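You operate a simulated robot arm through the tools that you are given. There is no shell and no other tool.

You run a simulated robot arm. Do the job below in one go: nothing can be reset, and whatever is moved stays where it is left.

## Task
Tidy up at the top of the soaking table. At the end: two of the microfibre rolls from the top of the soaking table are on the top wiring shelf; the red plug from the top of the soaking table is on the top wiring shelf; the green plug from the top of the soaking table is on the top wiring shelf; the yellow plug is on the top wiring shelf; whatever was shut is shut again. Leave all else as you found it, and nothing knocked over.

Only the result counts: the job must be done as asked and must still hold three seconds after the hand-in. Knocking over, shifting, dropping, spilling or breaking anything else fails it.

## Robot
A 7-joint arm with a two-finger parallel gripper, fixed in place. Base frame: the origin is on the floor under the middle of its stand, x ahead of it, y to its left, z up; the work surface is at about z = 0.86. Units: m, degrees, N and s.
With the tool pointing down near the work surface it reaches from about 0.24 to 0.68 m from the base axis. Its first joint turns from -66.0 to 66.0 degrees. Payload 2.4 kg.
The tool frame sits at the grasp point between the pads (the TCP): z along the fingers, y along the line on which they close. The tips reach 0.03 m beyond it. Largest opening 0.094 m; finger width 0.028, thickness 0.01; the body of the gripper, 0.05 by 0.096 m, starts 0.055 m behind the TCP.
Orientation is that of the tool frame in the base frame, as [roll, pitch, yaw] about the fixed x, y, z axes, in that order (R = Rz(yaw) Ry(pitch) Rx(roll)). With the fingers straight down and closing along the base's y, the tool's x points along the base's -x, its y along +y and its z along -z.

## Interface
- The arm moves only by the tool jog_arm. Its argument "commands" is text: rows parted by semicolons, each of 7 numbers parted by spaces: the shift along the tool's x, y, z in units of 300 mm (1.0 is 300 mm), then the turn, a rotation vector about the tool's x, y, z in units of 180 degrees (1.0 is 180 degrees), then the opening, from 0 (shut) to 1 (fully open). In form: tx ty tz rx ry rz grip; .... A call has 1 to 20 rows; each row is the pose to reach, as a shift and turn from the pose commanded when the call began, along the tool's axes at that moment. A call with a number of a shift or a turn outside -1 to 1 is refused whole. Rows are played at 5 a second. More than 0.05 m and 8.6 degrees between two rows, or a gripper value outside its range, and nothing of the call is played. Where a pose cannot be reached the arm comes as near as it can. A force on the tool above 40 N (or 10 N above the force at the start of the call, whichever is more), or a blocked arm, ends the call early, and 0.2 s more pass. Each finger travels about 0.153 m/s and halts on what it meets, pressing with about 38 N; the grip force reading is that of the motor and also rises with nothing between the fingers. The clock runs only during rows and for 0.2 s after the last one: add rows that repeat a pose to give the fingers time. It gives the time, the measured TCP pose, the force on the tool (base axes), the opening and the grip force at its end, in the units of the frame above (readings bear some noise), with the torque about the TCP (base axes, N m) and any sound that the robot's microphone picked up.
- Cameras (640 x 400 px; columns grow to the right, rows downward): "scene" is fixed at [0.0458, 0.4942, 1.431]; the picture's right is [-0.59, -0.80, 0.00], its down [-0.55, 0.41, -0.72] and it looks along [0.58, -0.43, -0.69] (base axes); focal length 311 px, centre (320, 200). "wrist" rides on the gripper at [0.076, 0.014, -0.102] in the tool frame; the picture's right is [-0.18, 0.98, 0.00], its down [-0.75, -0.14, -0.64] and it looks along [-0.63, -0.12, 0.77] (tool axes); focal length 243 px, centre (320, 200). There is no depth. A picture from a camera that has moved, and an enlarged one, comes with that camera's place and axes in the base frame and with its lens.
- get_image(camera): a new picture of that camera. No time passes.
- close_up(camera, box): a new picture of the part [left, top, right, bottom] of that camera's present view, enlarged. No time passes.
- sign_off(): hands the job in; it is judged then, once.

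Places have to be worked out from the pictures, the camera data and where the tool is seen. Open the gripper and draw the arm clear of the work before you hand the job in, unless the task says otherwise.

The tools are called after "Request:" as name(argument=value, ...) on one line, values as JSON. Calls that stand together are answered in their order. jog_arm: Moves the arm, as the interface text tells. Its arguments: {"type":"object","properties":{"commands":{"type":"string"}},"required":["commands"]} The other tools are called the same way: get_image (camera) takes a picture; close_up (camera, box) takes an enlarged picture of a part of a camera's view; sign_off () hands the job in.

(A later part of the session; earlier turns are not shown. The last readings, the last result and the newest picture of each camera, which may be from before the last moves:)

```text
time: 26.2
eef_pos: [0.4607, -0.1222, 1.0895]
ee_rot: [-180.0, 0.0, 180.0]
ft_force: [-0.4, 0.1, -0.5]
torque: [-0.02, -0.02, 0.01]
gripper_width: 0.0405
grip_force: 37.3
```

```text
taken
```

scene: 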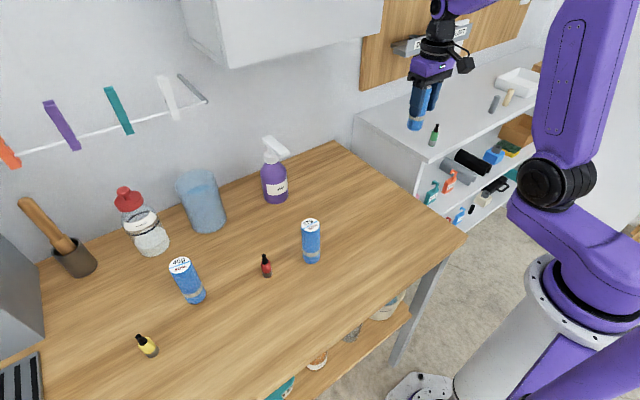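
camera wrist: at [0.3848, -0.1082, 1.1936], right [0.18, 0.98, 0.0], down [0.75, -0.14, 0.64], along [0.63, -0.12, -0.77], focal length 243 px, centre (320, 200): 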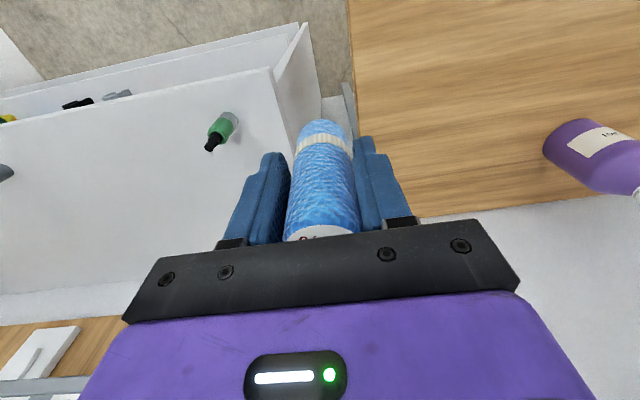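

I move x first (staying away from the green plug), then y to -0.23, then descend to just above the shelf.

Request:
jog_arm(commands="-0.13 -0.04 0 0 0 0 0; -0.271 -0.12 0 0 0 0 0; -0.271 -0.24 0 0 0 0 0; -0.271 -0.36 0 0 0 0 0; -0.271 -0.36 0.1 0 0 0 0; -0.271 -0.36 0.2 0 0 0 0; -0.271 -0.36 0.29 0 0 0 0; -0.271 -0.36 0.29 0 0 0 0")

Request:
close_up(camera="scene", box=[380, 10, 500, 160])

```text
time: 28.0
eef_pos: [0.5452, -0.2289, 1.0058]
ee_rot: [180.0, 0.0, -180.0]
ft_force: [0.7, 0.0, -0.3]
torque: [0.0, 0.0, 0.01]
gripper_width: 0.0404
grip_force: 37.9
```

```text
2.67 times, centred on (440, 85) of scene
camera zoom: at [0.0458, 0.4941, 1.431], right [-0.59, -0.8, 0.0], down [-0.55, 0.41, -0.72], along [0.58, -0.43, -0.69], focal length 830 px, centre (0, 507)
```

zoom: 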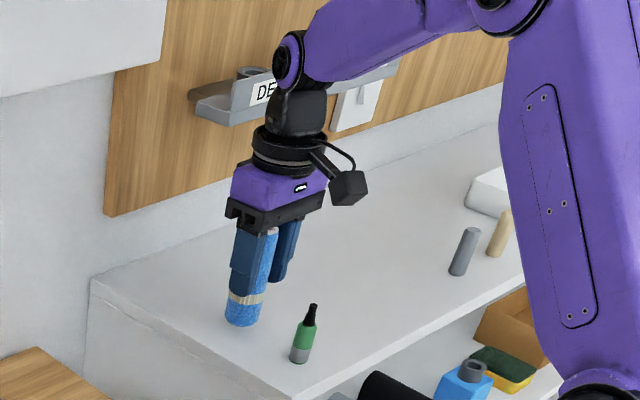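

About 1 cm above the shelf. I step down slowly with force checks.

Request:
jog_arm(commands="0 0 0.01 0 0 0 0; 0 0 0.02 0 0 0 0; 0 0 0.026 0 0 0 0; 0 0 0.026 0 0 0 0")

```text
time: 29.0
eef_pos: [0.544, -0.228, 0.9989]
ee_rot: [180.0, -0.1, -180.0]
ft_force: [-0.5, -0.4, -0.6]
torque: [0.0, 0.0, 0.02]
gripper_width: 0.0404
grip_force: 38.5
```

No contact yet at 0.999. Smaller steps now.

Request:
jog_arm(commands="0 0 0.005 0 0 0 0; 0 0 0.01 0 0 0 0; 0 0 0.01 0 0 0 0")

```text
time: 29.8
eef_pos: [0.5429, -0.2271, 0.9943]
ee_rot: [180.0, -0.2, -180.0]
ft_force: [0.0, 0.9, -0.7]
torque: [-0.01, 0.0, -0.04]
gripper_width: 0.0402
grip_force: 38.1
```

Request:
jog_arm(commands="0 0 0.003 0 0 0 0; 0 0 0.006 0 0 0 0; 0 0 0.006 0 0 0 0")

```text
time: 30.6
eef_pos: [0.5439, -0.2268, 0.9954]
ee_rot: [-180.0, 0.0, 179.9]
ft_force: [-2.6, 1.5, 13.9]
torque: [0.15, 0.06, 0.05]
gripper_width: 0.0398
grip_force: 37.9
```

Contact at z≈0.995 (14 N). I ease back 1 mm and release by opening partly.

Request:
jog_arm(commands="0 0 -0.003 0 0 0 0; 0 0 -0.003 0 0 0 0; 0 0 -0.003 0 0 0 0.47; 0 0 -0.003 0 0 0 0.55; 0 0 -0.003 0 0 0 0.68; 0 0 -0.003 0 0 0 0.68")

Request:
get_image(camera="wrist")

Request:
close_up(camera="scene", box=[380, 10, 500, 160])

```text
time: 32.0
eef_pos: [0.5439, -0.2282, 0.9935]
ee_rot: [-179.9, 0.0, 180.0]
ft_force: [-1.0, 0.0, -0.3]
torque: [-0.02, 0.04, 0.02]
gripper_width: 0.0641
grip_force: 0.0
```

```text
taken
camera wrist: at [0.4678, -0.2141, 1.0967], right [0.18, 0.98, 0.0], down [0.75, -0.14, 0.64], along [0.63, -0.12, -0.77], focal length 243 px, centre (320, 200)
```

wrist: 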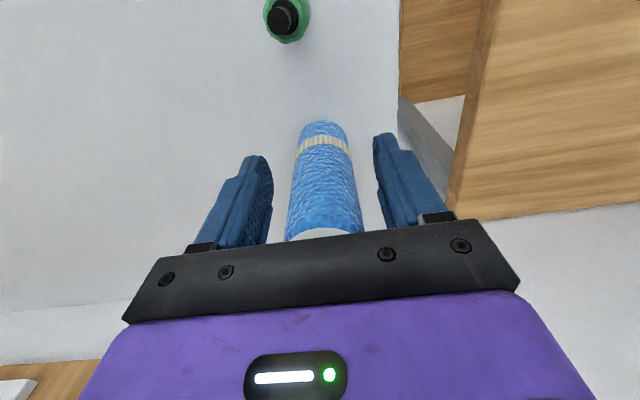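

```text
2.67 times, centred on (440, 85) of scene
camera zoom: at [0.0458, 0.4942, 1.431], right [-0.59, -0.8, 0.0], down [-0.55, 0.41, -0.72], along [0.58, -0.43, -0.69], focal length 830 px, centre (0, 507)
```

zoom: 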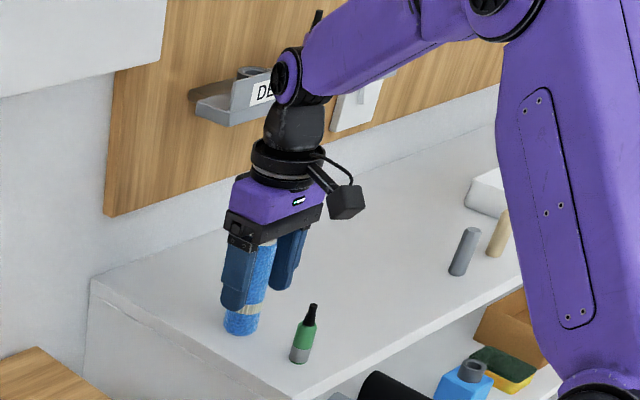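

The roll stands upright at about (0.551, -0.228). I lift straight off it and head back for the 27g roll.

Request:
jog_arm(commands="0 0 -0.06 0 0 0 0.68; 0 0 -0.16 0 0 0 0.68; 0 0 -0.28 0 0 0 0.68; 0 0 -0.4 0 0 0 0.8; 0.0733 0.136 -0.4 0 0 0 1; 0.1466 0.272 -0.4 0 0 0 1; 0.22 0.408 -0.4 0 0 0 1; 0.293 0.544 -0.4 0 0 0 1; 0.3665 0.68 -0.4 0 0 0 1; 0.44 0.816 -0.4 0 0 0 1; 0.513 0.95 -0.4 0 0 0 1; 0.513 0.95 -0.4 0 0 0 1")

Request:
get_image(camera="scene")

Request:
get_image(camera="wrist")

```text
time: 34.6
eef_pos: [0.3915, 0.0559, 1.1126]
ee_rot: [180.0, 0.1, -179.9]
ft_force: [0.1, 0.5, 0.2]
torque: [0.01, 0.02, 0.01]
gripper_width: 0.0941
grip_force: 0.0
```

```text
taken
```

scene: 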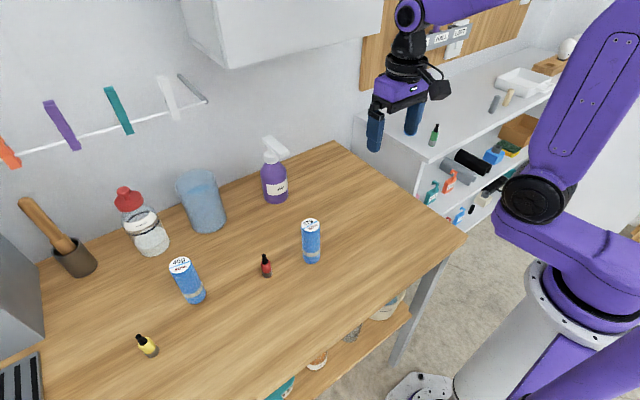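

```text
taken
camera wrist: at [0.315, 0.0703, 1.2165], right [0.18, 0.98, 0.0], down [0.75, -0.14, 0.64], along [0.63, -0.12, -0.77], focal length 243 px, centre (320, 200)
```

wrist: 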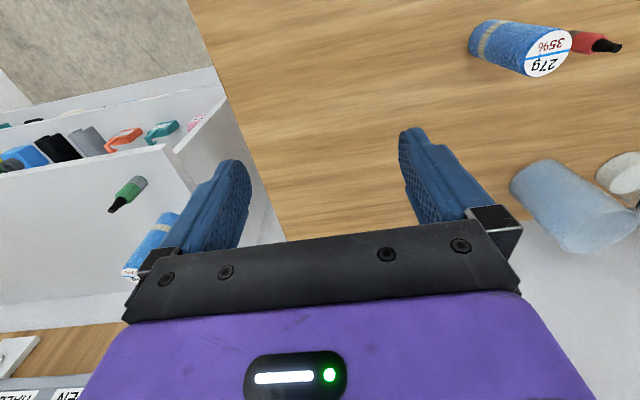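

27g roll centre ≈ (0.389, 0.263). I move above it and lower to z≈1.03 for a final alignment check.

Request:
jog_arm(commands="0.005 0.14 0.05 0 0 0 1; 0.01 0.28 0.1 0 0 0 1; 0.015 0.42 0.15 0 0 0 1; 0.02 0.56 0.2 0 0 0 1; 0.0217 0.6887 0.2667 0 0 0 1; 0.0217 0.6887 0.2667 0 0 0 1")

Request:
get_image(camera="wrist")

Request:
get_image(camera="scene")

```text
time: 36.0
eef_pos: [0.3836, 0.2625, 1.0346]
ee_rot: [180.0, 0.0, -180.0]
ft_force: [0.0, -0.2, -0.1]
torque: [-0.01, 0.0, 0.02]
gripper_width: 0.0941
grip_force: 0.0
```

```text
taken
camera wrist: at [0.3079, 0.2765, 1.1372], right [0.18, 0.98, 0.0], down [0.75, -0.14, 0.64], along [0.63, -0.12, -0.77], focal length 243 px, centre (320, 200)
```

wrist: 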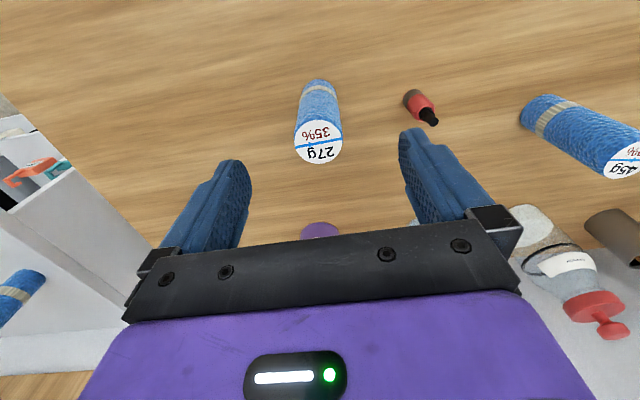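

```text
taken
```

scene: 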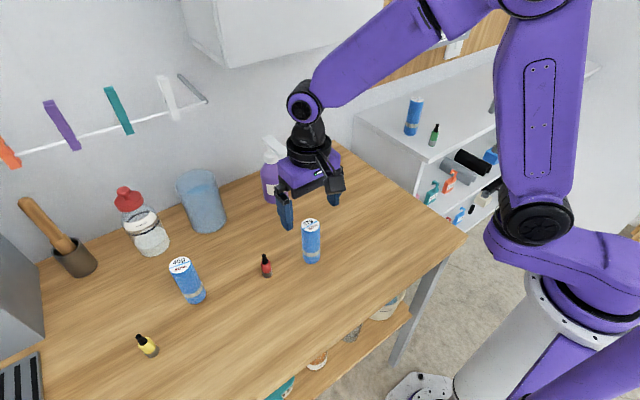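

Aligned within ~2 mm. I descend to z≈0.935 and close on the 27g roll.

Request:
jog_arm(commands="-0.01 -0.005 0.08 0 0 0 1; -0.01 -0.005 0.16 0 0 0 1; -0.01 -0.005 0.24 0 0 0 1; -0.01 -0.005 0.332 0 0 0 1; -0.01 -0.005 0.332 0 0 0 1; -0.01 -0.005 0.332 0 0 0 0.7; -0.01 -0.005 0.332 0 0 0 0.55; -0.01 -0.005 0.332 0 0 0 0.48; -0.01 -0.005 0.332 0 0 0 0.44; -0.01 -0.005 0.332 0 0 0 0.4; -0.01 -0.005 0.332 0 0 0 0.3; -0.01 -0.005 0.332 0 0 0 0.1; -0.01 -0.005 0.332 0 0 0 0; -0.01 -0.005 0.332 0 0 0 0")

Request:
get_image(camera="wrist")

```text
time: 39.0
eef_pos: [0.3859, 0.2605, 0.9329]
ee_rot: [-180.0, 0.0, 180.0]
ft_force: [0.1, 0.4, 0.6]
torque: [0.01, 0.04, 0.01]
gripper_width: 0.0381
grip_force: 38.7
```

```text
taken
camera wrist: at [0.3097, 0.2752, 1.036], right [0.18, 0.98, 0.0], down [0.75, -0.14, 0.64], along [0.63, -0.12, -0.77], focal length 243 px, centre (320, 200)
```

wrist: 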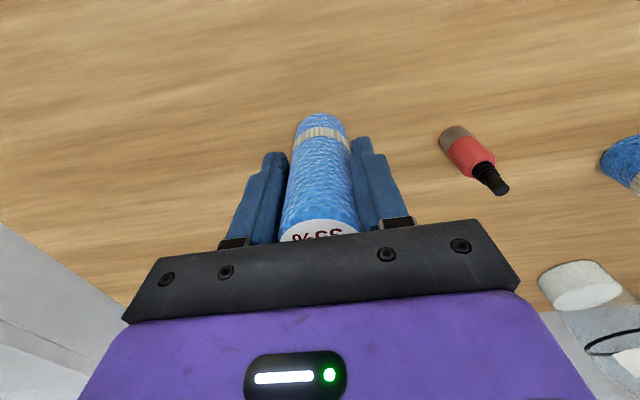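

Held (0.038 m). I lift to z≈1.09 and carry it over to the shelf side.

Request:
jog_arm(commands="0 0 -0.05 0 0 0 0; 0 0 -0.15 0 0 0 0; 0 0 -0.27 0 0 0 0; 0 0 -0.4 0 0 0 0; 0 0 -0.523 0 0 0 0; 0 -0.1 -0.523 0 0 0 0; 0 -0.24 -0.523 0 0 0 0; 0 -0.38 -0.523 0 0 0 0; 0 -0.52 -0.523 0 0 0 0; 0 -0.66 -0.523 0 0 0 0; 0 -0.8 -0.523 0 0 0 0; 0 -0.94 -0.523 0 0 0 0; 0 -0.94 -0.523 0 0 0 0")

Request:
close_up(camera="scene", box=[320, 60, 480, 200])

Request:
get_image(camera="wrist")

```text
time: 41.8
eef_pos: [0.3871, -0.0195, 1.0932]
ee_rot: [-179.9, -0.1, 180.0]
ft_force: [-0.2, -0.2, -0.2]
torque: [0.02, 0.0, 0.02]
gripper_width: 0.0383
grip_force: 38.1
```

```text
2.86 times, centred on (400, 130) of scene
camera zoom: at [0.0458, 0.4941, 1.431], right [-0.59, -0.8, 0.0], down [-0.55, 0.41, -0.72], along [0.58, -0.43, -0.69], focal length 889 px, centre (91, 400)
```

zoom: 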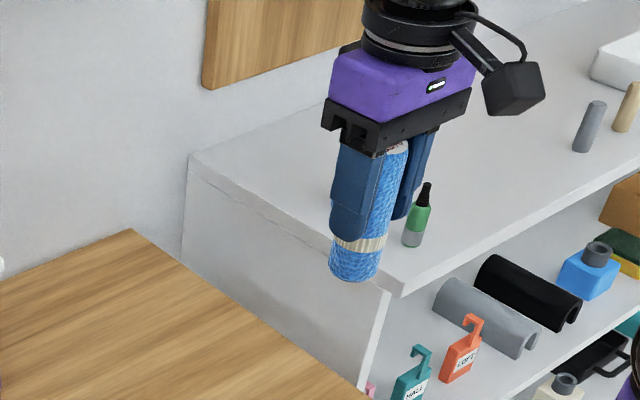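

```text
taken
camera wrist: at [0.3108, -0.0059, 1.196], right [0.18, 0.98, 0.0], down [0.75, -0.14, 0.64], along [0.63, -0.12, -0.77], focal length 243 px, centre (320, 200)
```

wrist: 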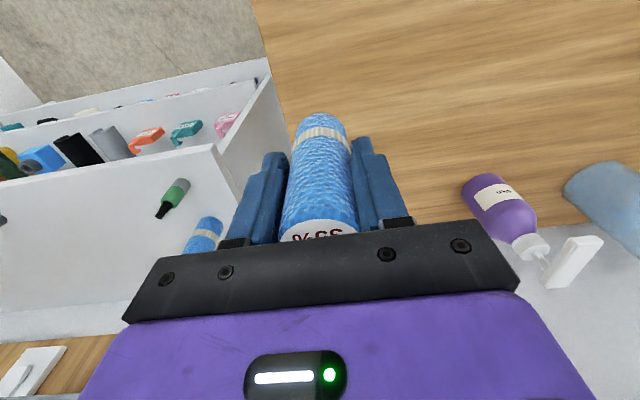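

I route around the placed items: y first at x≈0.39 (raised 2 cm), then forward in x at y≈-0.318.

Request:
jog_arm(commands="0 -0.14 -0.07 0 0 0 0; 0 -0.28 -0.07 0 0 0 0; 0 -0.42 -0.07 0 0 0 0; 0 -0.56 -0.07 0 0 0 0; 0 -0.7 -0.07 0 0 0 0; 0 -0.84 -0.07 0 0 0 0; 0 -0.995 -0.07 0 0 0 0; -0.14 -0.995 -0.07 0 0 0 0; -0.28 -0.995 -0.07 0 0 0 0; -0.42 -0.995 -0.07 0 0 0 0; -0.525 -0.995 -0.07 0 0 0 0; -0.525 -0.995 -0.07 0 0 0 0")

Request:
get_image(camera="wrist")

Request:
close_up(camera="scene", box=[380, 10, 520, 160])

```text
time: 44.4
eef_pos: [0.5456, -0.3172, 1.1099]
ee_rot: [180.0, -0.2, -180.0]
ft_force: [-0.4, 0.4, -0.9]
torque: [0.0, 0.0, -0.01]
gripper_width: 0.0382
grip_force: 37.6
```

```text
taken
camera wrist: at [0.4696, -0.3037, 1.213], right [0.18, 0.98, 0.0], down [0.75, -0.14, 0.64], along [0.63, -0.12, -0.77], focal length 243 px, centre (320, 200)
```

wrist: 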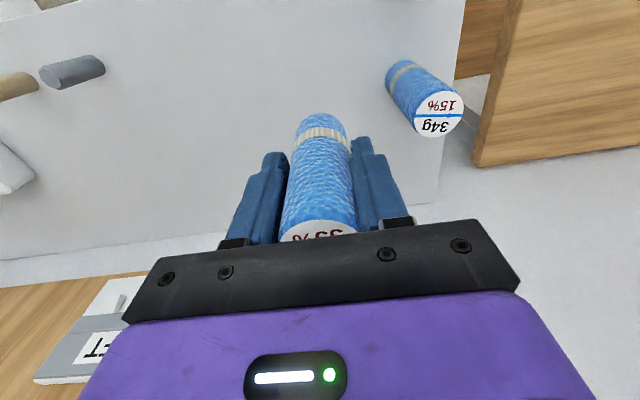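

```text
2.67 times, centred on (450, 85) of scene
camera zoom: at [0.0458, 0.4942, 1.431], right [-0.59, -0.8, 0.0], down [-0.55, 0.41, -0.72], along [0.58, -0.43, -0.69], focal length 830 px, centre (-27, 507)
```

zoom: 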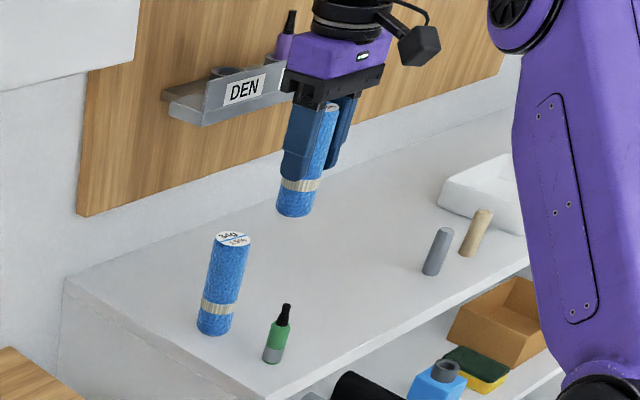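

Clear of everything. I descend to just above the shelf (contact expected at TCP z≈0.993).

Request:
jog_arm(commands="0 0 0.12 0 0 0 0; 0 0 0.24 0 0 0 0; 0 0 0.32 0 0 0 0; 0 0 0.36 0 0 0 0; 0 0 0.36 0 0 0 0")

```text
time: 45.6
eef_pos: [0.5467, -0.3173, 1.0025]
ee_rot: [179.9, 0.1, -179.9]
ft_force: [0.2, -0.3, -0.3]
torque: [0.04, 0.0, -0.03]
gripper_width: 0.0381
grip_force: 38.0
```

Request:
jog_arm(commands="0 0 0.01 0 0 0 0; 0 0 0.02 0 0 0 0; 0 0 0.02 0 0 0 0")

```text
time: 46.4
eef_pos: [0.5443, -0.3183, 0.9962]
ee_rot: [-180.0, -0.2, -180.0]
ft_force: [-0.1, 0.2, -0.9]
torque: [0.01, -0.01, 0.01]
gripper_width: 0.0383
grip_force: 38.5
```

Request:
jog_arm(commands="0 0 0.004 0 0 0 0; 0 0 0.008 0 0 0 0; 0 0 0.008 0 0 0 0")

```text
time: 47.2
eef_pos: [0.5439, -0.3184, 0.9954]
ee_rot: [180.0, -0.1, -179.9]
ft_force: [-0.2, 0.1, -0.3]
torque: [0.01, -0.02, -0.01]
gripper_width: 0.0381
grip_force: 37.5
```

Request:
jog_arm(commands="0 0 0.004 0 0 0 0; 0 0 0.007 0 0 0 0; 0 0 0.007 0 0 0 0")

```text
time: 48.0
eef_pos: [0.5458, -0.3181, 0.9933]
ee_rot: [180.0, 0.0, 180.0]
ft_force: [0.3, -0.5, -0.7]
torque: [-0.03, 0.03, -0.01]
gripper_width: 0.0382
grip_force: 37.6
```

Request:
jog_arm(commands="0 0 0.004 0 0 0 0; 0 0 0.007 0 0 0 0; 0 0 0.007 0 0 0 0")

```text
time: 48.8
eef_pos: [0.5445, -0.3183, 0.9927]
ee_rot: [-180.0, 0.2, 180.0]
ft_force: [0.0, -1.2, 10.0]
torque: [0.03, 0.05, -0.02]
gripper_width: 0.0382
grip_force: 38.3
```

Contact at z≈0.993 (10 N). I ease off slightly and release.

Request:
jog_arm(commands="0 0 -0.002 0 0 0 0; 0 0 -0.002 0 0 0 0.45; 0 0 -0.002 0 0 0 0.55; 0 0 -0.002 0 0 0 0.66; 0 0 -0.002 0 0 0 0.66")

Request:
get_image(camera="wrist")

Request:
close_up(camera="scene", box=[380, 10, 520, 160])

```text
time: 50.0
eef_pos: [0.5434, -0.3184, 0.9939]
ee_rot: [180.0, -0.1, 180.0]
ft_force: [-0.2, -1.0, -0.1]
torque: [0.01, -0.02, -0.01]
gripper_width: 0.0623
grip_force: 0.0
```

```text
taken
camera wrist: at [0.4682, -0.3043, 1.0957], right [0.18, 0.98, 0.0], down [0.75, -0.14, 0.64], along [0.63, -0.12, -0.77], focal length 243 px, centre (320, 200)
```

wrist: 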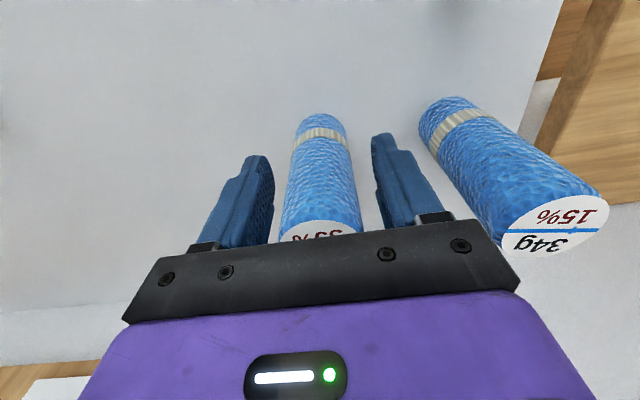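

```text
2.67 times, centred on (450, 85) of scene
camera zoom: at [0.0458, 0.4942, 1.431], right [-0.59, -0.8, 0.0], down [-0.55, 0.41, -0.72], along [0.58, -0.43, -0.69], focal length 830 px, centre (-27, 507)
```

zoom: 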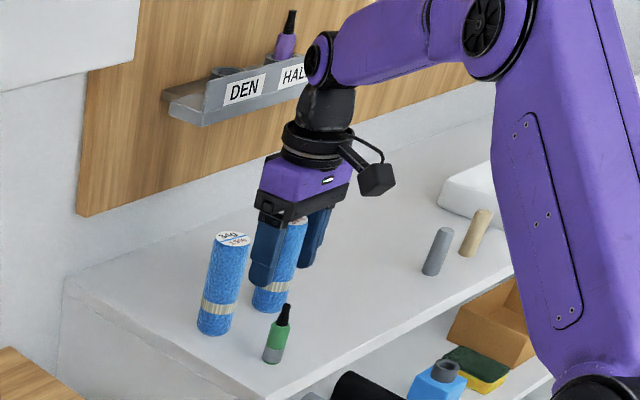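

Both rolls stand on the shelf. I lift straight up, retreat in x, and travel back toward the red plug near (0.41, 0.362).

Request:
jog_arm(commands="0 0 -0.06 0 0 0 0.66; 0 0 -0.16 0 0 0 0.66; 0 0 -0.28 0 0 0 0.66; 0 0 -0.4 0 0 0 0.66; 0.12 0 -0.4 0 0 0 0.66; 0.24 0 -0.4 0 0 0 0.66; 0.36 0 -0.4 0 0 0 0.66; 0.467 0 -0.4 0 0 0 0.66; 0.467 0.15 -0.4 0 0 0 0.66; 0.467 0.3 -0.4 0 0 0 0.66; 0.467 0.45 -0.4 0 0 0 0.66; 0.467 0.6 -0.4 0 0 0 0.66; 0.467 0.75 -0.4 0 0 0 0.66; 0.467 0.9 -0.4 0 0 0 0.66; 0.467 1.0 -0.4 0 0 0 0.66; 0.467 1.0 -0.4 0 0 0 0.66")

Request:
jog_arm(commands="0 0.14 0 0 0 0 0.66; 0 0.28 0 0 0 0 0.66; 0 0.42 0 0 0 0 0.66; 0 0.56 0 0 0 0 0.66; 0 0.7 0 0 0 0 0.66; 0 0.84 0 0 0 0 0.66; 0 0.98 0 0 0 0 0.66; 0 0.98 0 0 0 0 0.66")

Request:
get_image(camera="wrist")

Request:
get_image(camera="scene")

```text
time: 53.4
eef_pos: [0.4051, -0.0211, 1.1097]
ee_rot: [-180.0, -0.1, 180.0]
ft_force: [-0.4, 0.0, 0.0]
torque: [-0.01, 0.0, -0.01]
gripper_width: 0.0619
grip_force: 0.1
```

```text
time: 55.2
eef_pos: [0.4058, 0.2793, 1.1125]
ee_rot: [-180.0, -0.1, 180.0]
ft_force: [0.2, 0.4, -0.7]
torque: [0.0, 0.01, 0.0]
gripper_width: 0.0621
grip_force: 0.1
```

```text
taken
camera wrist: at [0.3303, 0.2923, 1.2153], right [0.18, 0.98, 0.0], down [0.75, -0.14, 0.64], along [0.63, -0.12, -0.77], focal length 243 px, centre (320, 200)
```

wrist: 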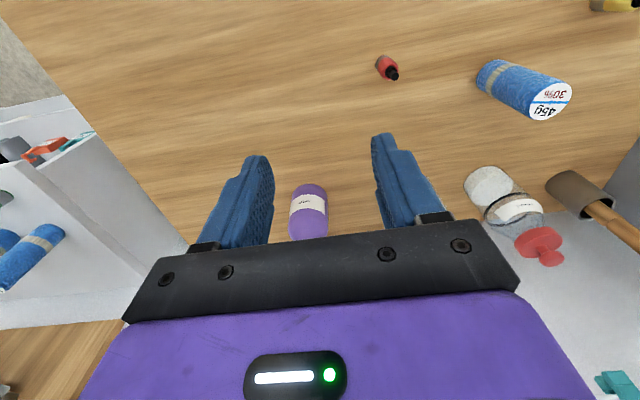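

```text
taken
```

scene: 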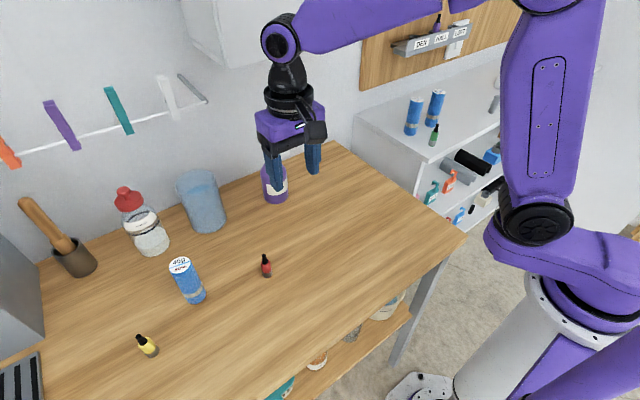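

I zoom in on the red plug for precise coordinates.

Request:
close_up(camera="wrist", box=[340, 30, 440, 110])

Request:
close_up(camera="scene", box=[240, 240, 300, 290])

Request:
close_up(camera="scene", box=[380, 60, 500, 180])

```text
5.00 times, centred on (390, 70) of wrist
camera zoom: at [0.3303, 0.2923, 1.2153], right [0.18, 0.98, 0.0], down [0.75, -0.14, 0.64], along [0.63, -0.12, -0.77], focal length 1213 px, centre (-30, 850)
```

zoom: 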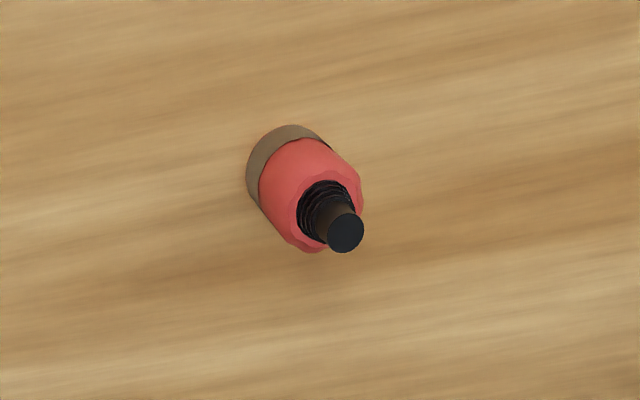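

```text
8.00 times, centred on (270, 265) of scene
camera zoom: at [0.0458, 0.4942, 1.431], right [-0.59, -0.8, 0.0], down [-0.55, 0.41, -0.72], along [0.58, -0.43, -0.69], focal length 2490 px, centre (720, -320)
```

zoom: 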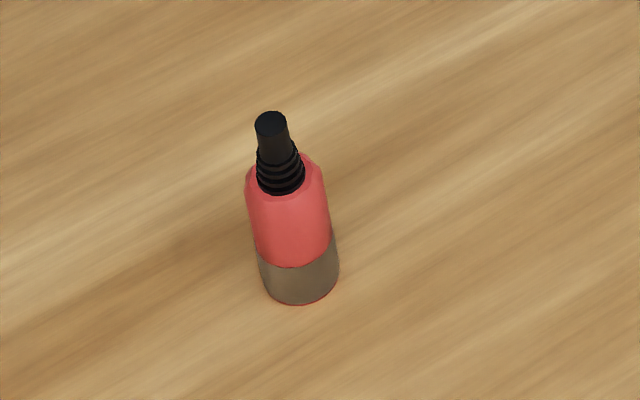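

```text
3.33 times, centred on (440, 120) of scene
camera zoom: at [0.0458, 0.4942, 1.431], right [-0.59, -0.8, 0.0], down [-0.55, 0.41, -0.72], along [0.58, -0.43, -0.69], focal length 1038 px, centre (-80, 467)
```

zoom: 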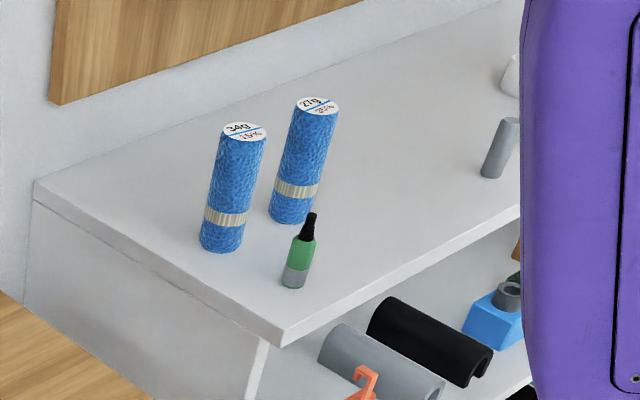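

Red plug at (0.409, 0.361). I move over it and lower to z≈0.985 for a check.

Request:
jog_arm(commands="-0.01 0.14 0 0 0 0 0.8; -0.01 0.272 0.02 0 0 0 0.8; -0.01 0.272 0.15 0 0 0 0.8; -0.01 0.272 0.3 0 0 0 0.8; -0.01 0.272 0.42 0 0 0 0.8; -0.01 0.272 0.42 0 0 0 0.8")

Request:
get_image(camera="wrist")

```text
time: 56.6
eef_pos: [0.4114, 0.3565, 0.9873]
ee_rot: [180.0, 0.0, 180.0]
ft_force: [0.0, -0.3, 0.4]
torque: [0.0, 0.03, -0.04]
gripper_width: 0.0754
grip_force: 0.1
```

```text
taken
camera wrist: at [0.3348, 0.3706, 1.0899], right [0.18, 0.98, 0.0], down [0.75, -0.14, 0.64], along [0.63, -0.12, -0.77], focal length 243 px, centre (320, 200)
```

wrist: 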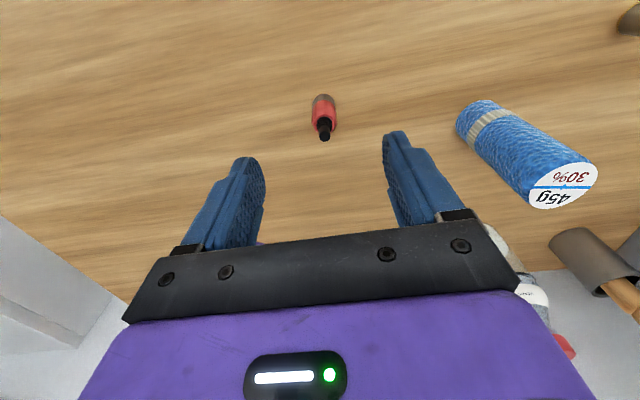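

The plug is at (0.409, 0.3605); I shift y by +4 mm while descending to 0.8975.

Request:
jog_arm(commands="0.005 0.0125 0.03 0 0 0 0.8; 0.005 0.0125 0.13 0 0 0 0.8; 0.005 0.0125 0.23 0 0 0 0.8; 0.005 0.0125 0.2993 0 0 0 0.8; 0.005 0.0125 0.2993 0 0 0 0.8")

Request:
get_image(camera="wrist")

```text
time: 57.8
eef_pos: [0.4091, 0.3592, 0.8951]
ee_rot: [179.9, 0.1, 179.9]
ft_force: [-0.1, -0.1, -0.1]
torque: [-0.02, 0.01, 0.01]
gripper_width: 0.0753
grip_force: 0.0
```

```text
taken
camera wrist: at [0.3322, 0.3735, 0.9994], right [0.18, 0.98, 0.0], down [0.75, -0.14, 0.64], along [0.63, -0.12, -0.77], focal length 243 px, centre (320, 200)
```

wrist: 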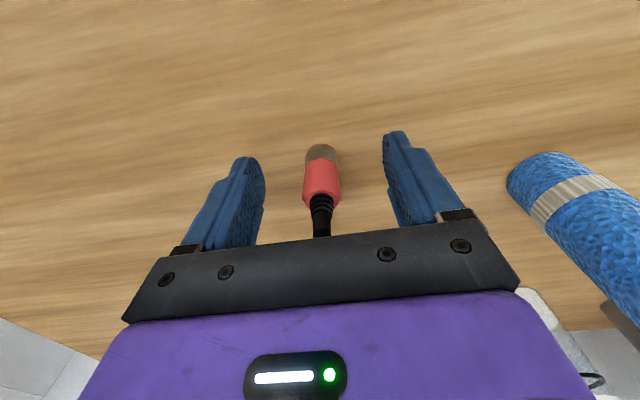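

Centered. I close on the red plug gradually.

Request:
jog_arm(commands="0 0 0 0 0 0 0.5; 0 0 0 0 0 0 0.35; 0 0 0 0 0 0 0.27; 0 0 0 0 0 0 0.24; 0 0 0 0 0 0 0.21; 0 0 0 0 0 0 0.15; 0 0 0 0 0 0 0; 0 0 0 0 0 0 0; 0 0 0 0 0 0 0")

```text
time: 59.8
eef_pos: [0.4081, 0.359, 0.8966]
ee_rot: [-180.0, -0.2, -179.9]
ft_force: [-0.1, 0.3, 0.5]
torque: [0.02, 0.01, 0.02]
gripper_width: 0.0186
grip_force: 38.1
```

Held (0.0186 m). I lift and carry it in two legs toward the shelf along x≈0.41.

Request:
jog_arm(commands="0 0 -0.05 0 0 0 0; 0 0 -0.15 0 0 0 0; 0 0 -0.28 0 0 0 0; 0 0 -0.42 0 0 0 0; 0 0 -0.57 0 0 0 0; 0 -0.12 -0.6 0 0 0 0; 0 -0.26 -0.6 0 0 0 0; 0 -0.4 -0.6 0 0 0 0; 0 -0.54 -0.6 0 0 0 0; 0 -0.68 -0.6 0 0 0 0; 0 -0.82 -0.6 0 0 0 0; 0 -0.96 -0.6 0 0 0 0; 0 -1.0 -0.6 0 0 0 0; 0 -1.0 -0.6 0 0 0 0")

Request:
jog_arm(commands="0 -0.1 0 0 0 0 0; 0 -0.24 0 0 0 0 0; 0 -0.38 0 0 0 0 0; 0 -0.52 0 0 0 0 0; 0 -0.66 0 0 0 0 0; 0 -0.8 0 0 0 0 0; 0 -0.94 0 0 0 0 0; 0 -1.0 0 0 0 0 0; 0 -1.0 0 0 0 0 0")

Request:
get_image(camera="wrist")

Request:
get_image(camera="scene")

```text
time: 62.8
eef_pos: [0.4049, 0.0621, 1.0768]
ee_rot: [180.0, 0.0, 179.9]
ft_force: [0.1, -0.6, 0.1]
torque: [0.02, -0.03, 0.02]
gripper_width: 0.0186
grip_force: 37.7
```

```text
time: 64.8
eef_pos: [0.4035, -0.2393, 1.077]
ee_rot: [180.0, -0.1, -180.0]
ft_force: [-1.0, 0.0, -0.3]
torque: [-0.03, -0.01, -0.03]
gripper_width: 0.0185
grip_force: 37.8
```

```text
taken
camera wrist: at [0.3271, -0.2253, 1.1805], right [0.18, 0.98, 0.0], down [0.75, -0.14, 0.64], along [0.63, -0.12, -0.77], focal length 243 px, centre (320, 200)
```

wrist: 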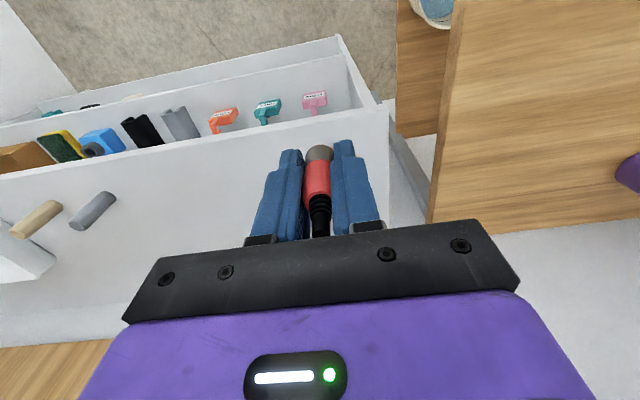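

```text
taken
```

scene: 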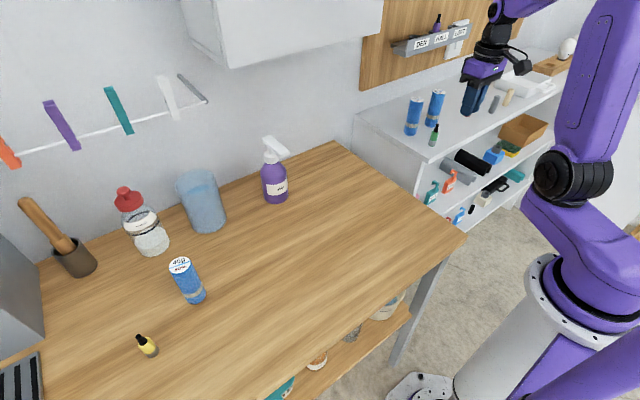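

I go to (0.470, -0.315) and descend to ~1.2 cm above the shelf.

Request:
jog_arm(commands="0 -0.13 0 0 0 0 0; 0 -0.2523 0 0 0 0 0; -0.12 -0.2523 0 0 0 0 0; -0.2217 -0.2523 0 0 0 0 0; -0.2217 -0.2523 0.12 0 0 0 0; -0.2217 -0.2523 0.24 0 0 0 0; -0.2217 -0.2523 0.36 0 0 0 0; -0.2217 -0.2523 0.36 0 0 0 0")

Request:
get_image(camera="wrist")

Request:
close_up(camera="scene", box=[380, 30, 540, 180])

```text
time: 66.6
eef_pos: [0.4707, -0.3134, 0.9695]
ee_rot: [-180.0, 0.0, -180.0]
ft_force: [0.1, -0.7, -0.6]
torque: [-0.03, 0.03, -0.02]
gripper_width: 0.0185
grip_force: 37.6
```

```text
taken
camera wrist: at [0.3951, -0.2991, 1.0727], right [0.18, 0.98, 0.0], down [0.75, -0.14, 0.64], along [0.63, -0.12, -0.77], focal length 243 px, centre (320, 200)
```

wrist: 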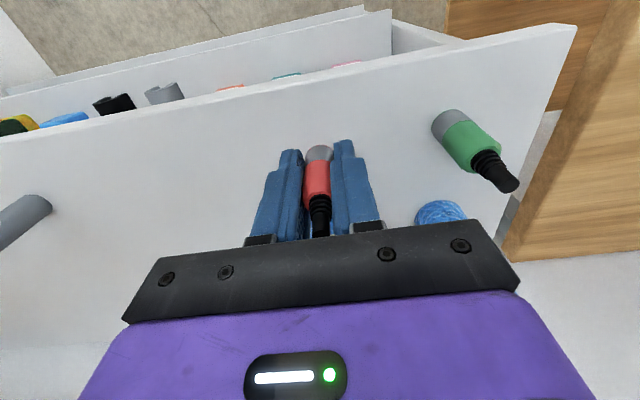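

```text
2.67 times, centred on (460, 105) of scene
camera zoom: at [0.0458, 0.4942, 1.431], right [-0.59, -0.8, 0.0], down [-0.55, 0.41, -0.72], along [0.58, -0.43, -0.69], focal length 830 px, centre (-53, 453)
```

zoom: 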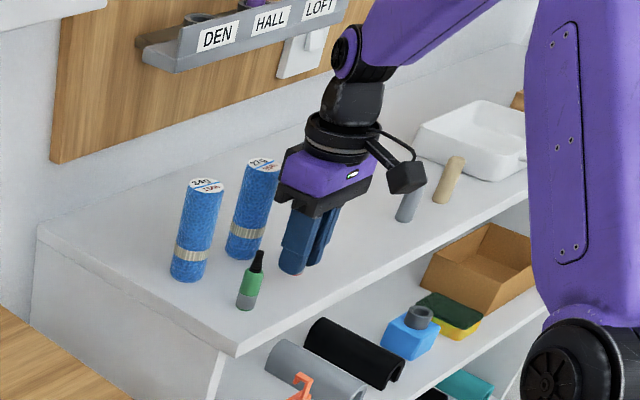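

Spacing looks fine. I step down to contact (expected ~0.957).

Request:
jog_arm(commands="0 0 0.01 0 0 0 0; 0 0 0.02 0 0 0 0; 0 0 0.028 0 0 0 0; 0 0 0.028 0 0 0 0")

```text
time: 67.6
eef_pos: [0.4714, -0.3156, 0.9598]
ee_rot: [179.9, 0.1, -180.0]
ft_force: [0.1, 0.1, -0.4]
torque: [-0.02, 0.0, -0.01]
gripper_width: 0.0183
grip_force: 38.5
```

Request:
jog_arm(commands="0 0 0.004 0 0 0 0; 0 0 0.008 0 0 0 0; 0 0 0.008 0 0 0 0")

```text
time: 68.4
eef_pos: [0.4717, -0.3152, 0.9571]
ee_rot: [-180.0, -0.1, 180.0]
ft_force: [0.4, -0.3, -1.1]
torque: [-0.03, -0.04, -0.02]
gripper_width: 0.0186
grip_force: 38.2
```

Request:
jog_arm(commands="0 0 0.003 0 0 0 0; 0 0 0.006 0 0 0 0; 0 0 0.006 0 0 0 0")

```text
time: 69.2
eef_pos: [0.4718, -0.3143, 0.9559]
ee_rot: [180.0, 0.0, -180.0]
ft_force: [0.4, 0.1, 1.6]
torque: [-0.02, 0.0, -0.01]
gripper_width: 0.0183
grip_force: 37.9
```

Request:
jog_arm(commands="0 0 0.002 0 0 0 0; 0 0 0.002 0 0 0 0")

```text
time: 69.8
eef_pos: [0.4733, -0.3151, 0.9562]
ee_rot: [-179.8, -0.1, -180.0]
ft_force: [-2.9, 1.8, 13.1]
torque: [0.03, 0.06, 0.01]
gripper_width: 0.0184
grip_force: 38.1
```

Contact confirmed (13 N). I ease off half a millimetre and open gently.

Request:
jog_arm(commands="0 0 -0.002 0 0 0 0; 0 0 -0.002 0 0 0 0.24; 0 0 -0.002 0 0 0 0.32; 0 0 -0.002 0 0 0 0.5; 0 0 -0.002 0 0 0 0.5")

Request:
get_image(camera="wrist")

Request:
close_up(camera="scene", box=[380, 30, 540, 180])

```text
time: 71.0
eef_pos: [0.4716, -0.3148, 0.9559]
ee_rot: [-180.0, -0.1, 180.0]
ft_force: [-0.2, -1.0, -0.6]
torque: [-0.01, 0.02, 0.03]
gripper_width: 0.0471
grip_force: 0.0
```

```text
taken
camera wrist: at [0.3966, -0.3006, 1.0591], right [0.18, 0.98, 0.0], down [0.75, -0.14, 0.64], along [0.63, -0.12, -0.77], focal length 243 px, centre (320, 200)
```

wrist: 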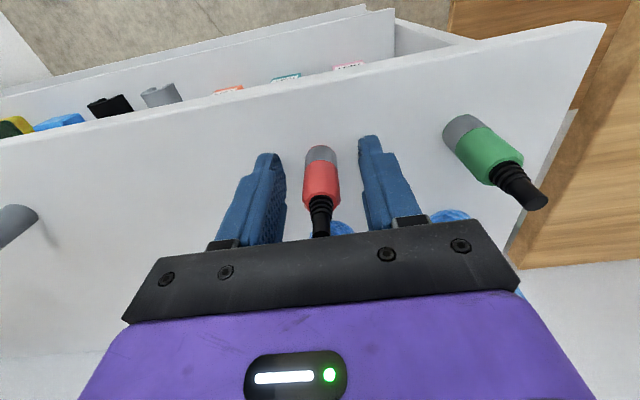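

```text
2.67 times, centred on (460, 105) of scene
camera zoom: at [0.0458, 0.4942, 1.431], right [-0.59, -0.8, 0.0], down [-0.55, 0.41, -0.72], along [0.58, -0.43, -0.69], focal length 830 px, centre (-53, 453)
```

zoom: 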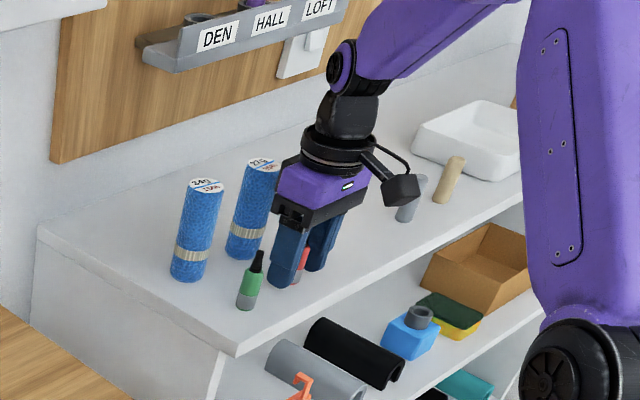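

The red plug stands on the shelf. I lift off, retreat, and travel back across toward the yellow plug at about (0.386, 0.604); it's at radius ~0.72, so I'll approach with a tilted, radially turned tool.

Request:
jog_arm(commands="0 0 -0.06 0 0 0 0.5; 0 0 -0.18 0 0 0 0.5; 0 0 -0.32 0 0 0 0.5; 0 0 -0.48 0 0 0 0.5; 0.12 0 -0.48 0 0 0 0.5; 0.24 0 -0.48 0 0 0 0.5; 0.24 0.14 -0.48 0 0 0 0.5; 0.24 0.28 -0.48 0 0 0 0.5; 0.24 0.42 -0.48 0 0 0 0.5; 0.24 0.56 -0.48 0 0 0 0.5; 0.24 0.7 -0.48 0 0 0 0.5; 0.24 0.84 -0.48 0 0 0 0.5; 0.24 0.98 -0.48 0 0 0 0.5; 0.24 0.98 -0.48 0 0 0 0.5")

Request:
jog_arm(commands="0 0.14 0 0 0 0 0.5; 0 0.28 0 0 0 0 0.5; 0 0.42 0 0 0 0 0.5; 0 0.56 0 0 0 0 0.5; 0 0.7 0 0 0 0 0.5; 0 0.84 0 0 0 0 0.5; 0 0.98 0 0 0 0 0.5; 0 0.98 0 0 0 0 0.5")

Request:
get_image(camera="scene")

Request:
get_image(camera="wrist")

```text
time: 74.0
eef_pos: [0.3995, -0.0244, 1.1001]
ee_rot: [180.0, -0.1, -180.0]
ft_force: [0.9, 1.1, 1.1]
torque: [0.0, 0.04, 0.02]
gripper_width: 0.0472
grip_force: 0.1
```

```text
time: 75.8
eef_pos: [0.4011, 0.2748, 1.1003]
ee_rot: [-180.0, 0.0, 179.9]
ft_force: [0.3, 0.0, -0.6]
torque: [0.01, -0.01, -0.02]
gripper_width: 0.0468
grip_force: 0.2
```

```text
taken
```

scene: 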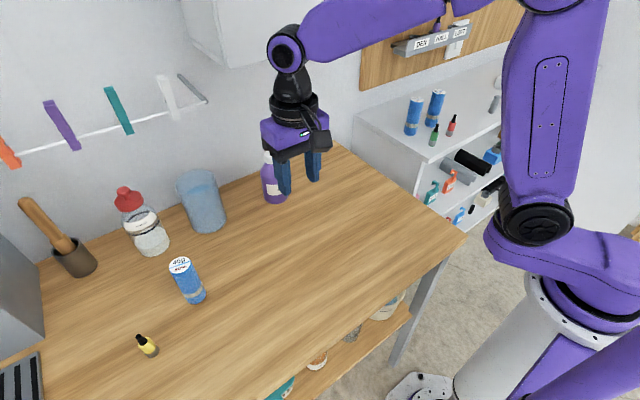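

```text
taken
camera wrist: at [0.3245, 0.2887, 1.2041], right [0.18, 0.98, 0.0], down [0.75, -0.14, 0.64], along [0.63, -0.12, -0.77], focal length 243 px, centre (320, 200)
```

wrist: 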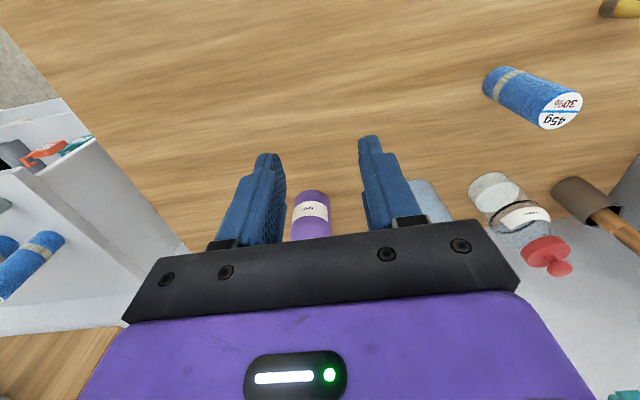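

I rotate the tool to face the yellow plug (yaw 57.4°, tilt 25° outward) while moving to about (0.34, 0.50, 1.12).

Request:
jog_arm(commands="0.0254 0.0938 -0.0084 -0.0087 -0.0159 -0.0392 0.6; 0.0508 0.1875 -0.0168 -0.0174 -0.0318 -0.0784 0.6; 0.0761 0.2813 -0.0251 -0.0261 -0.0476 -0.1176 0.6; 0.1015 0.375 -0.0335 -0.0348 -0.0635 -0.1568 0.7; 0.1269 0.4688 -0.0419 -0.0434 -0.0794 -0.196 0.7; 0.1523 0.5625 -0.0503 -0.0521 -0.0953 -0.2352 0.8; 0.1776 0.6563 -0.0586 -0.0608 -0.1111 -0.2744 0.8; 0.203 0.75 -0.067 -0.0695 -0.127 -0.3136 0.8; 0.203 0.75 -0.067 -0.0695 -0.127 -0.3136 0.8")

Request:
get_image(camera="wrist")

Request:
get_image(camera="scene")

```text
time: 77.8
eef_pos: [0.3397, 0.4996, 1.1187]
ee_rot: [-179.9, 25.1, -122.5]
ft_force: [-0.4, -0.8, -0.5]
torque: [-0.02, 0.0, -0.01]
gripper_width: 0.0753
grip_force: 0.0
```

```text
taken
camera wrist: at [0.2663, 0.4114, 1.1799], right [-0.74, 0.67, 0.08], down [0.34, 0.27, 0.9], along [0.58, 0.69, -0.43], focal length 243 px, centre (320, 200)
```

wrist: 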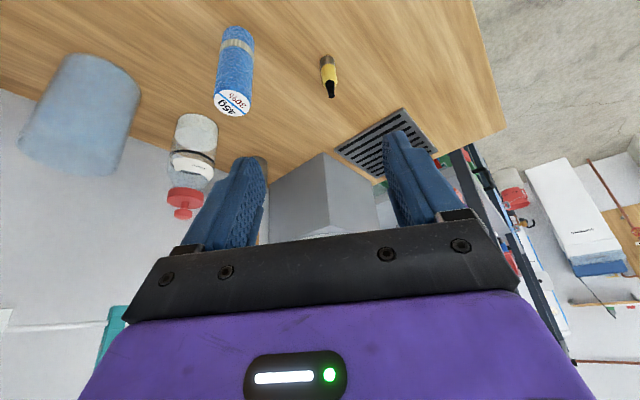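

```text
taken
```

scene: 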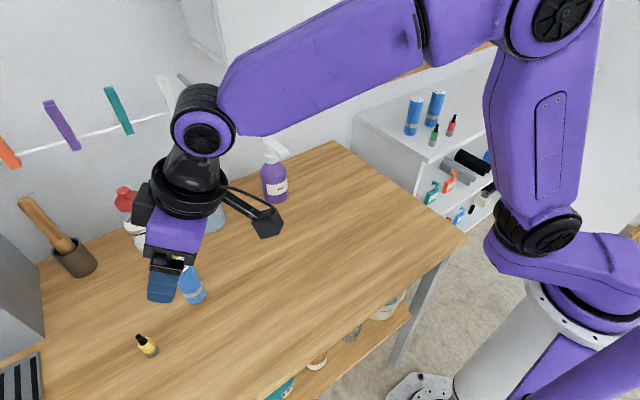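

The yellow plug is visible. I zoom in to determine its exact place.

Request:
close_up(camera="wrist", box=[290, 40, 370, 110])

Request:
close_up(camera="scene", box=[120, 320, 180, 370])

```text
5.71 times, centred on (330, 75) of wrist
camera zoom: at [0.2663, 0.4114, 1.1799], right [-0.74, 0.67, 0.08], down [0.34, 0.27, 0.9], along [0.58, 0.69, -0.43], focal length 1386 px, centre (263, 914)
```

zoom: 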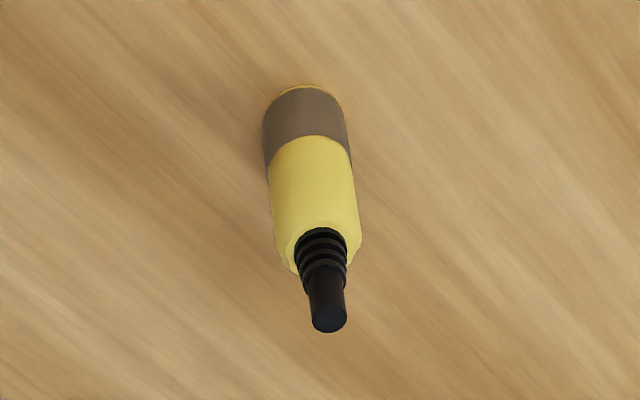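

```text
8.00 times, centred on (150, 345) of scene
camera zoom: at [0.0458, 0.4942, 1.431], right [-0.59, -0.8, 0.0], down [-0.55, 0.41, -0.72], along [0.58, -0.43, -0.69], focal length 2490 px, centre (1680, -960)
```

zoom: 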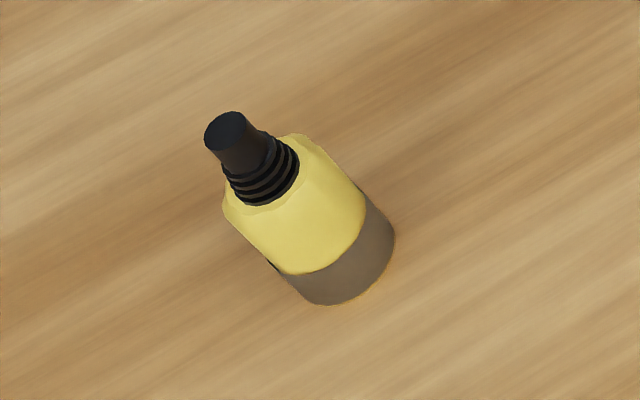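

Yellow plug at (0.389, 0.601). I go to a pre-grasp point 9 cm back along the tool axis, with the fingers at 0.056 m to stay clear of the 45g roll.

Request:
jog_arm(commands="-0.0066 0.0107 0.1312 0 0 0 0.6; -0.0131 0.0215 0.2624 0 0 0 0.6; -0.0197 0.0322 0.3936 0 0 0 0.6; -0.0262 0.043 0.5248 0 0 0 0.6; -0.0262 0.043 0.5248 0 0 0 0.6")

Request:
get_image(camera="wrist")

Request:
get_image(camera="scene")

```text
time: 79.0
eef_pos: [0.365, 0.5699, 0.9807]
ee_rot: [-180.0, 25.0, -122.6]
ft_force: [-0.3, 0.0, -0.6]
torque: [0.03, 0.0, 0.0]
gripper_width: 0.0566
grip_force: 0.1
```

```text
taken
camera wrist: at [0.2927, 0.4832, 1.0418], right [-0.74, 0.67, 0.08], down [0.34, 0.27, 0.9], along [0.58, 0.69, -0.43], focal length 243 px, centre (320, 200)
```

wrist: 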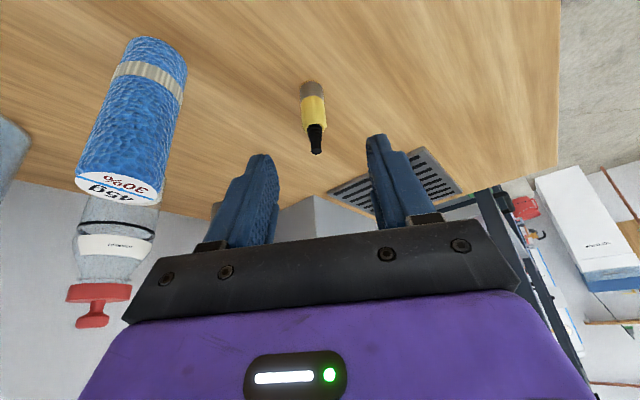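

```text
taken
```

scene: 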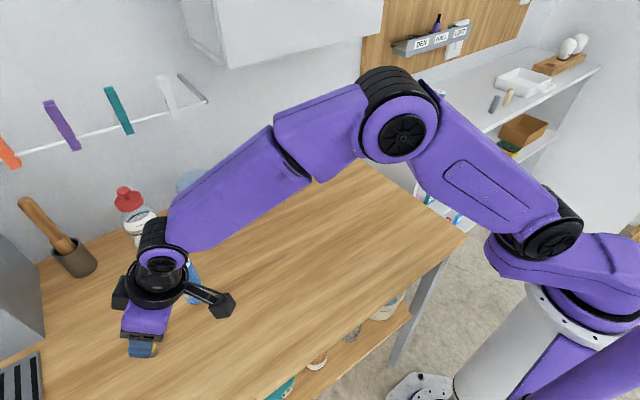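

The plug resolves to (0.389, 0.599). I advance along the tool axis with a small -4 mm lateral correction, in steps.

Request:
jog_arm(commands="0.004 -0.0133 0.05 0 0 0 0.6; 0.004 -0.0133 0.15 0 0 0 0.6; 0.004 -0.0133 0.2 0 0 0 0.6; 0.004 -0.0133 0.2 0 0 0 0.6")

Request:
get_image(camera="wrist")

```text
time: 80.0
eef_pos: [0.3839, 0.5898, 0.9258]
ee_rot: [-179.9, 25.0, -122.8]
ft_force: [0.6, 0.7, 0.6]
torque: [-0.02, 0.03, 0.02]
gripper_width: 0.0567
grip_force: 0.0
```

```text
taken
camera wrist: at [0.3118, 0.5016, 0.9866], right [-0.74, 0.67, 0.08], down [0.34, 0.27, 0.9], along [0.58, 0.69, -0.43], focal length 243 px, centre (320, 200)
```

wrist: 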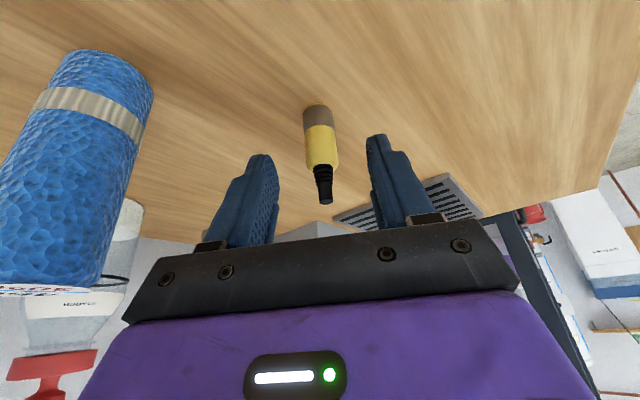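

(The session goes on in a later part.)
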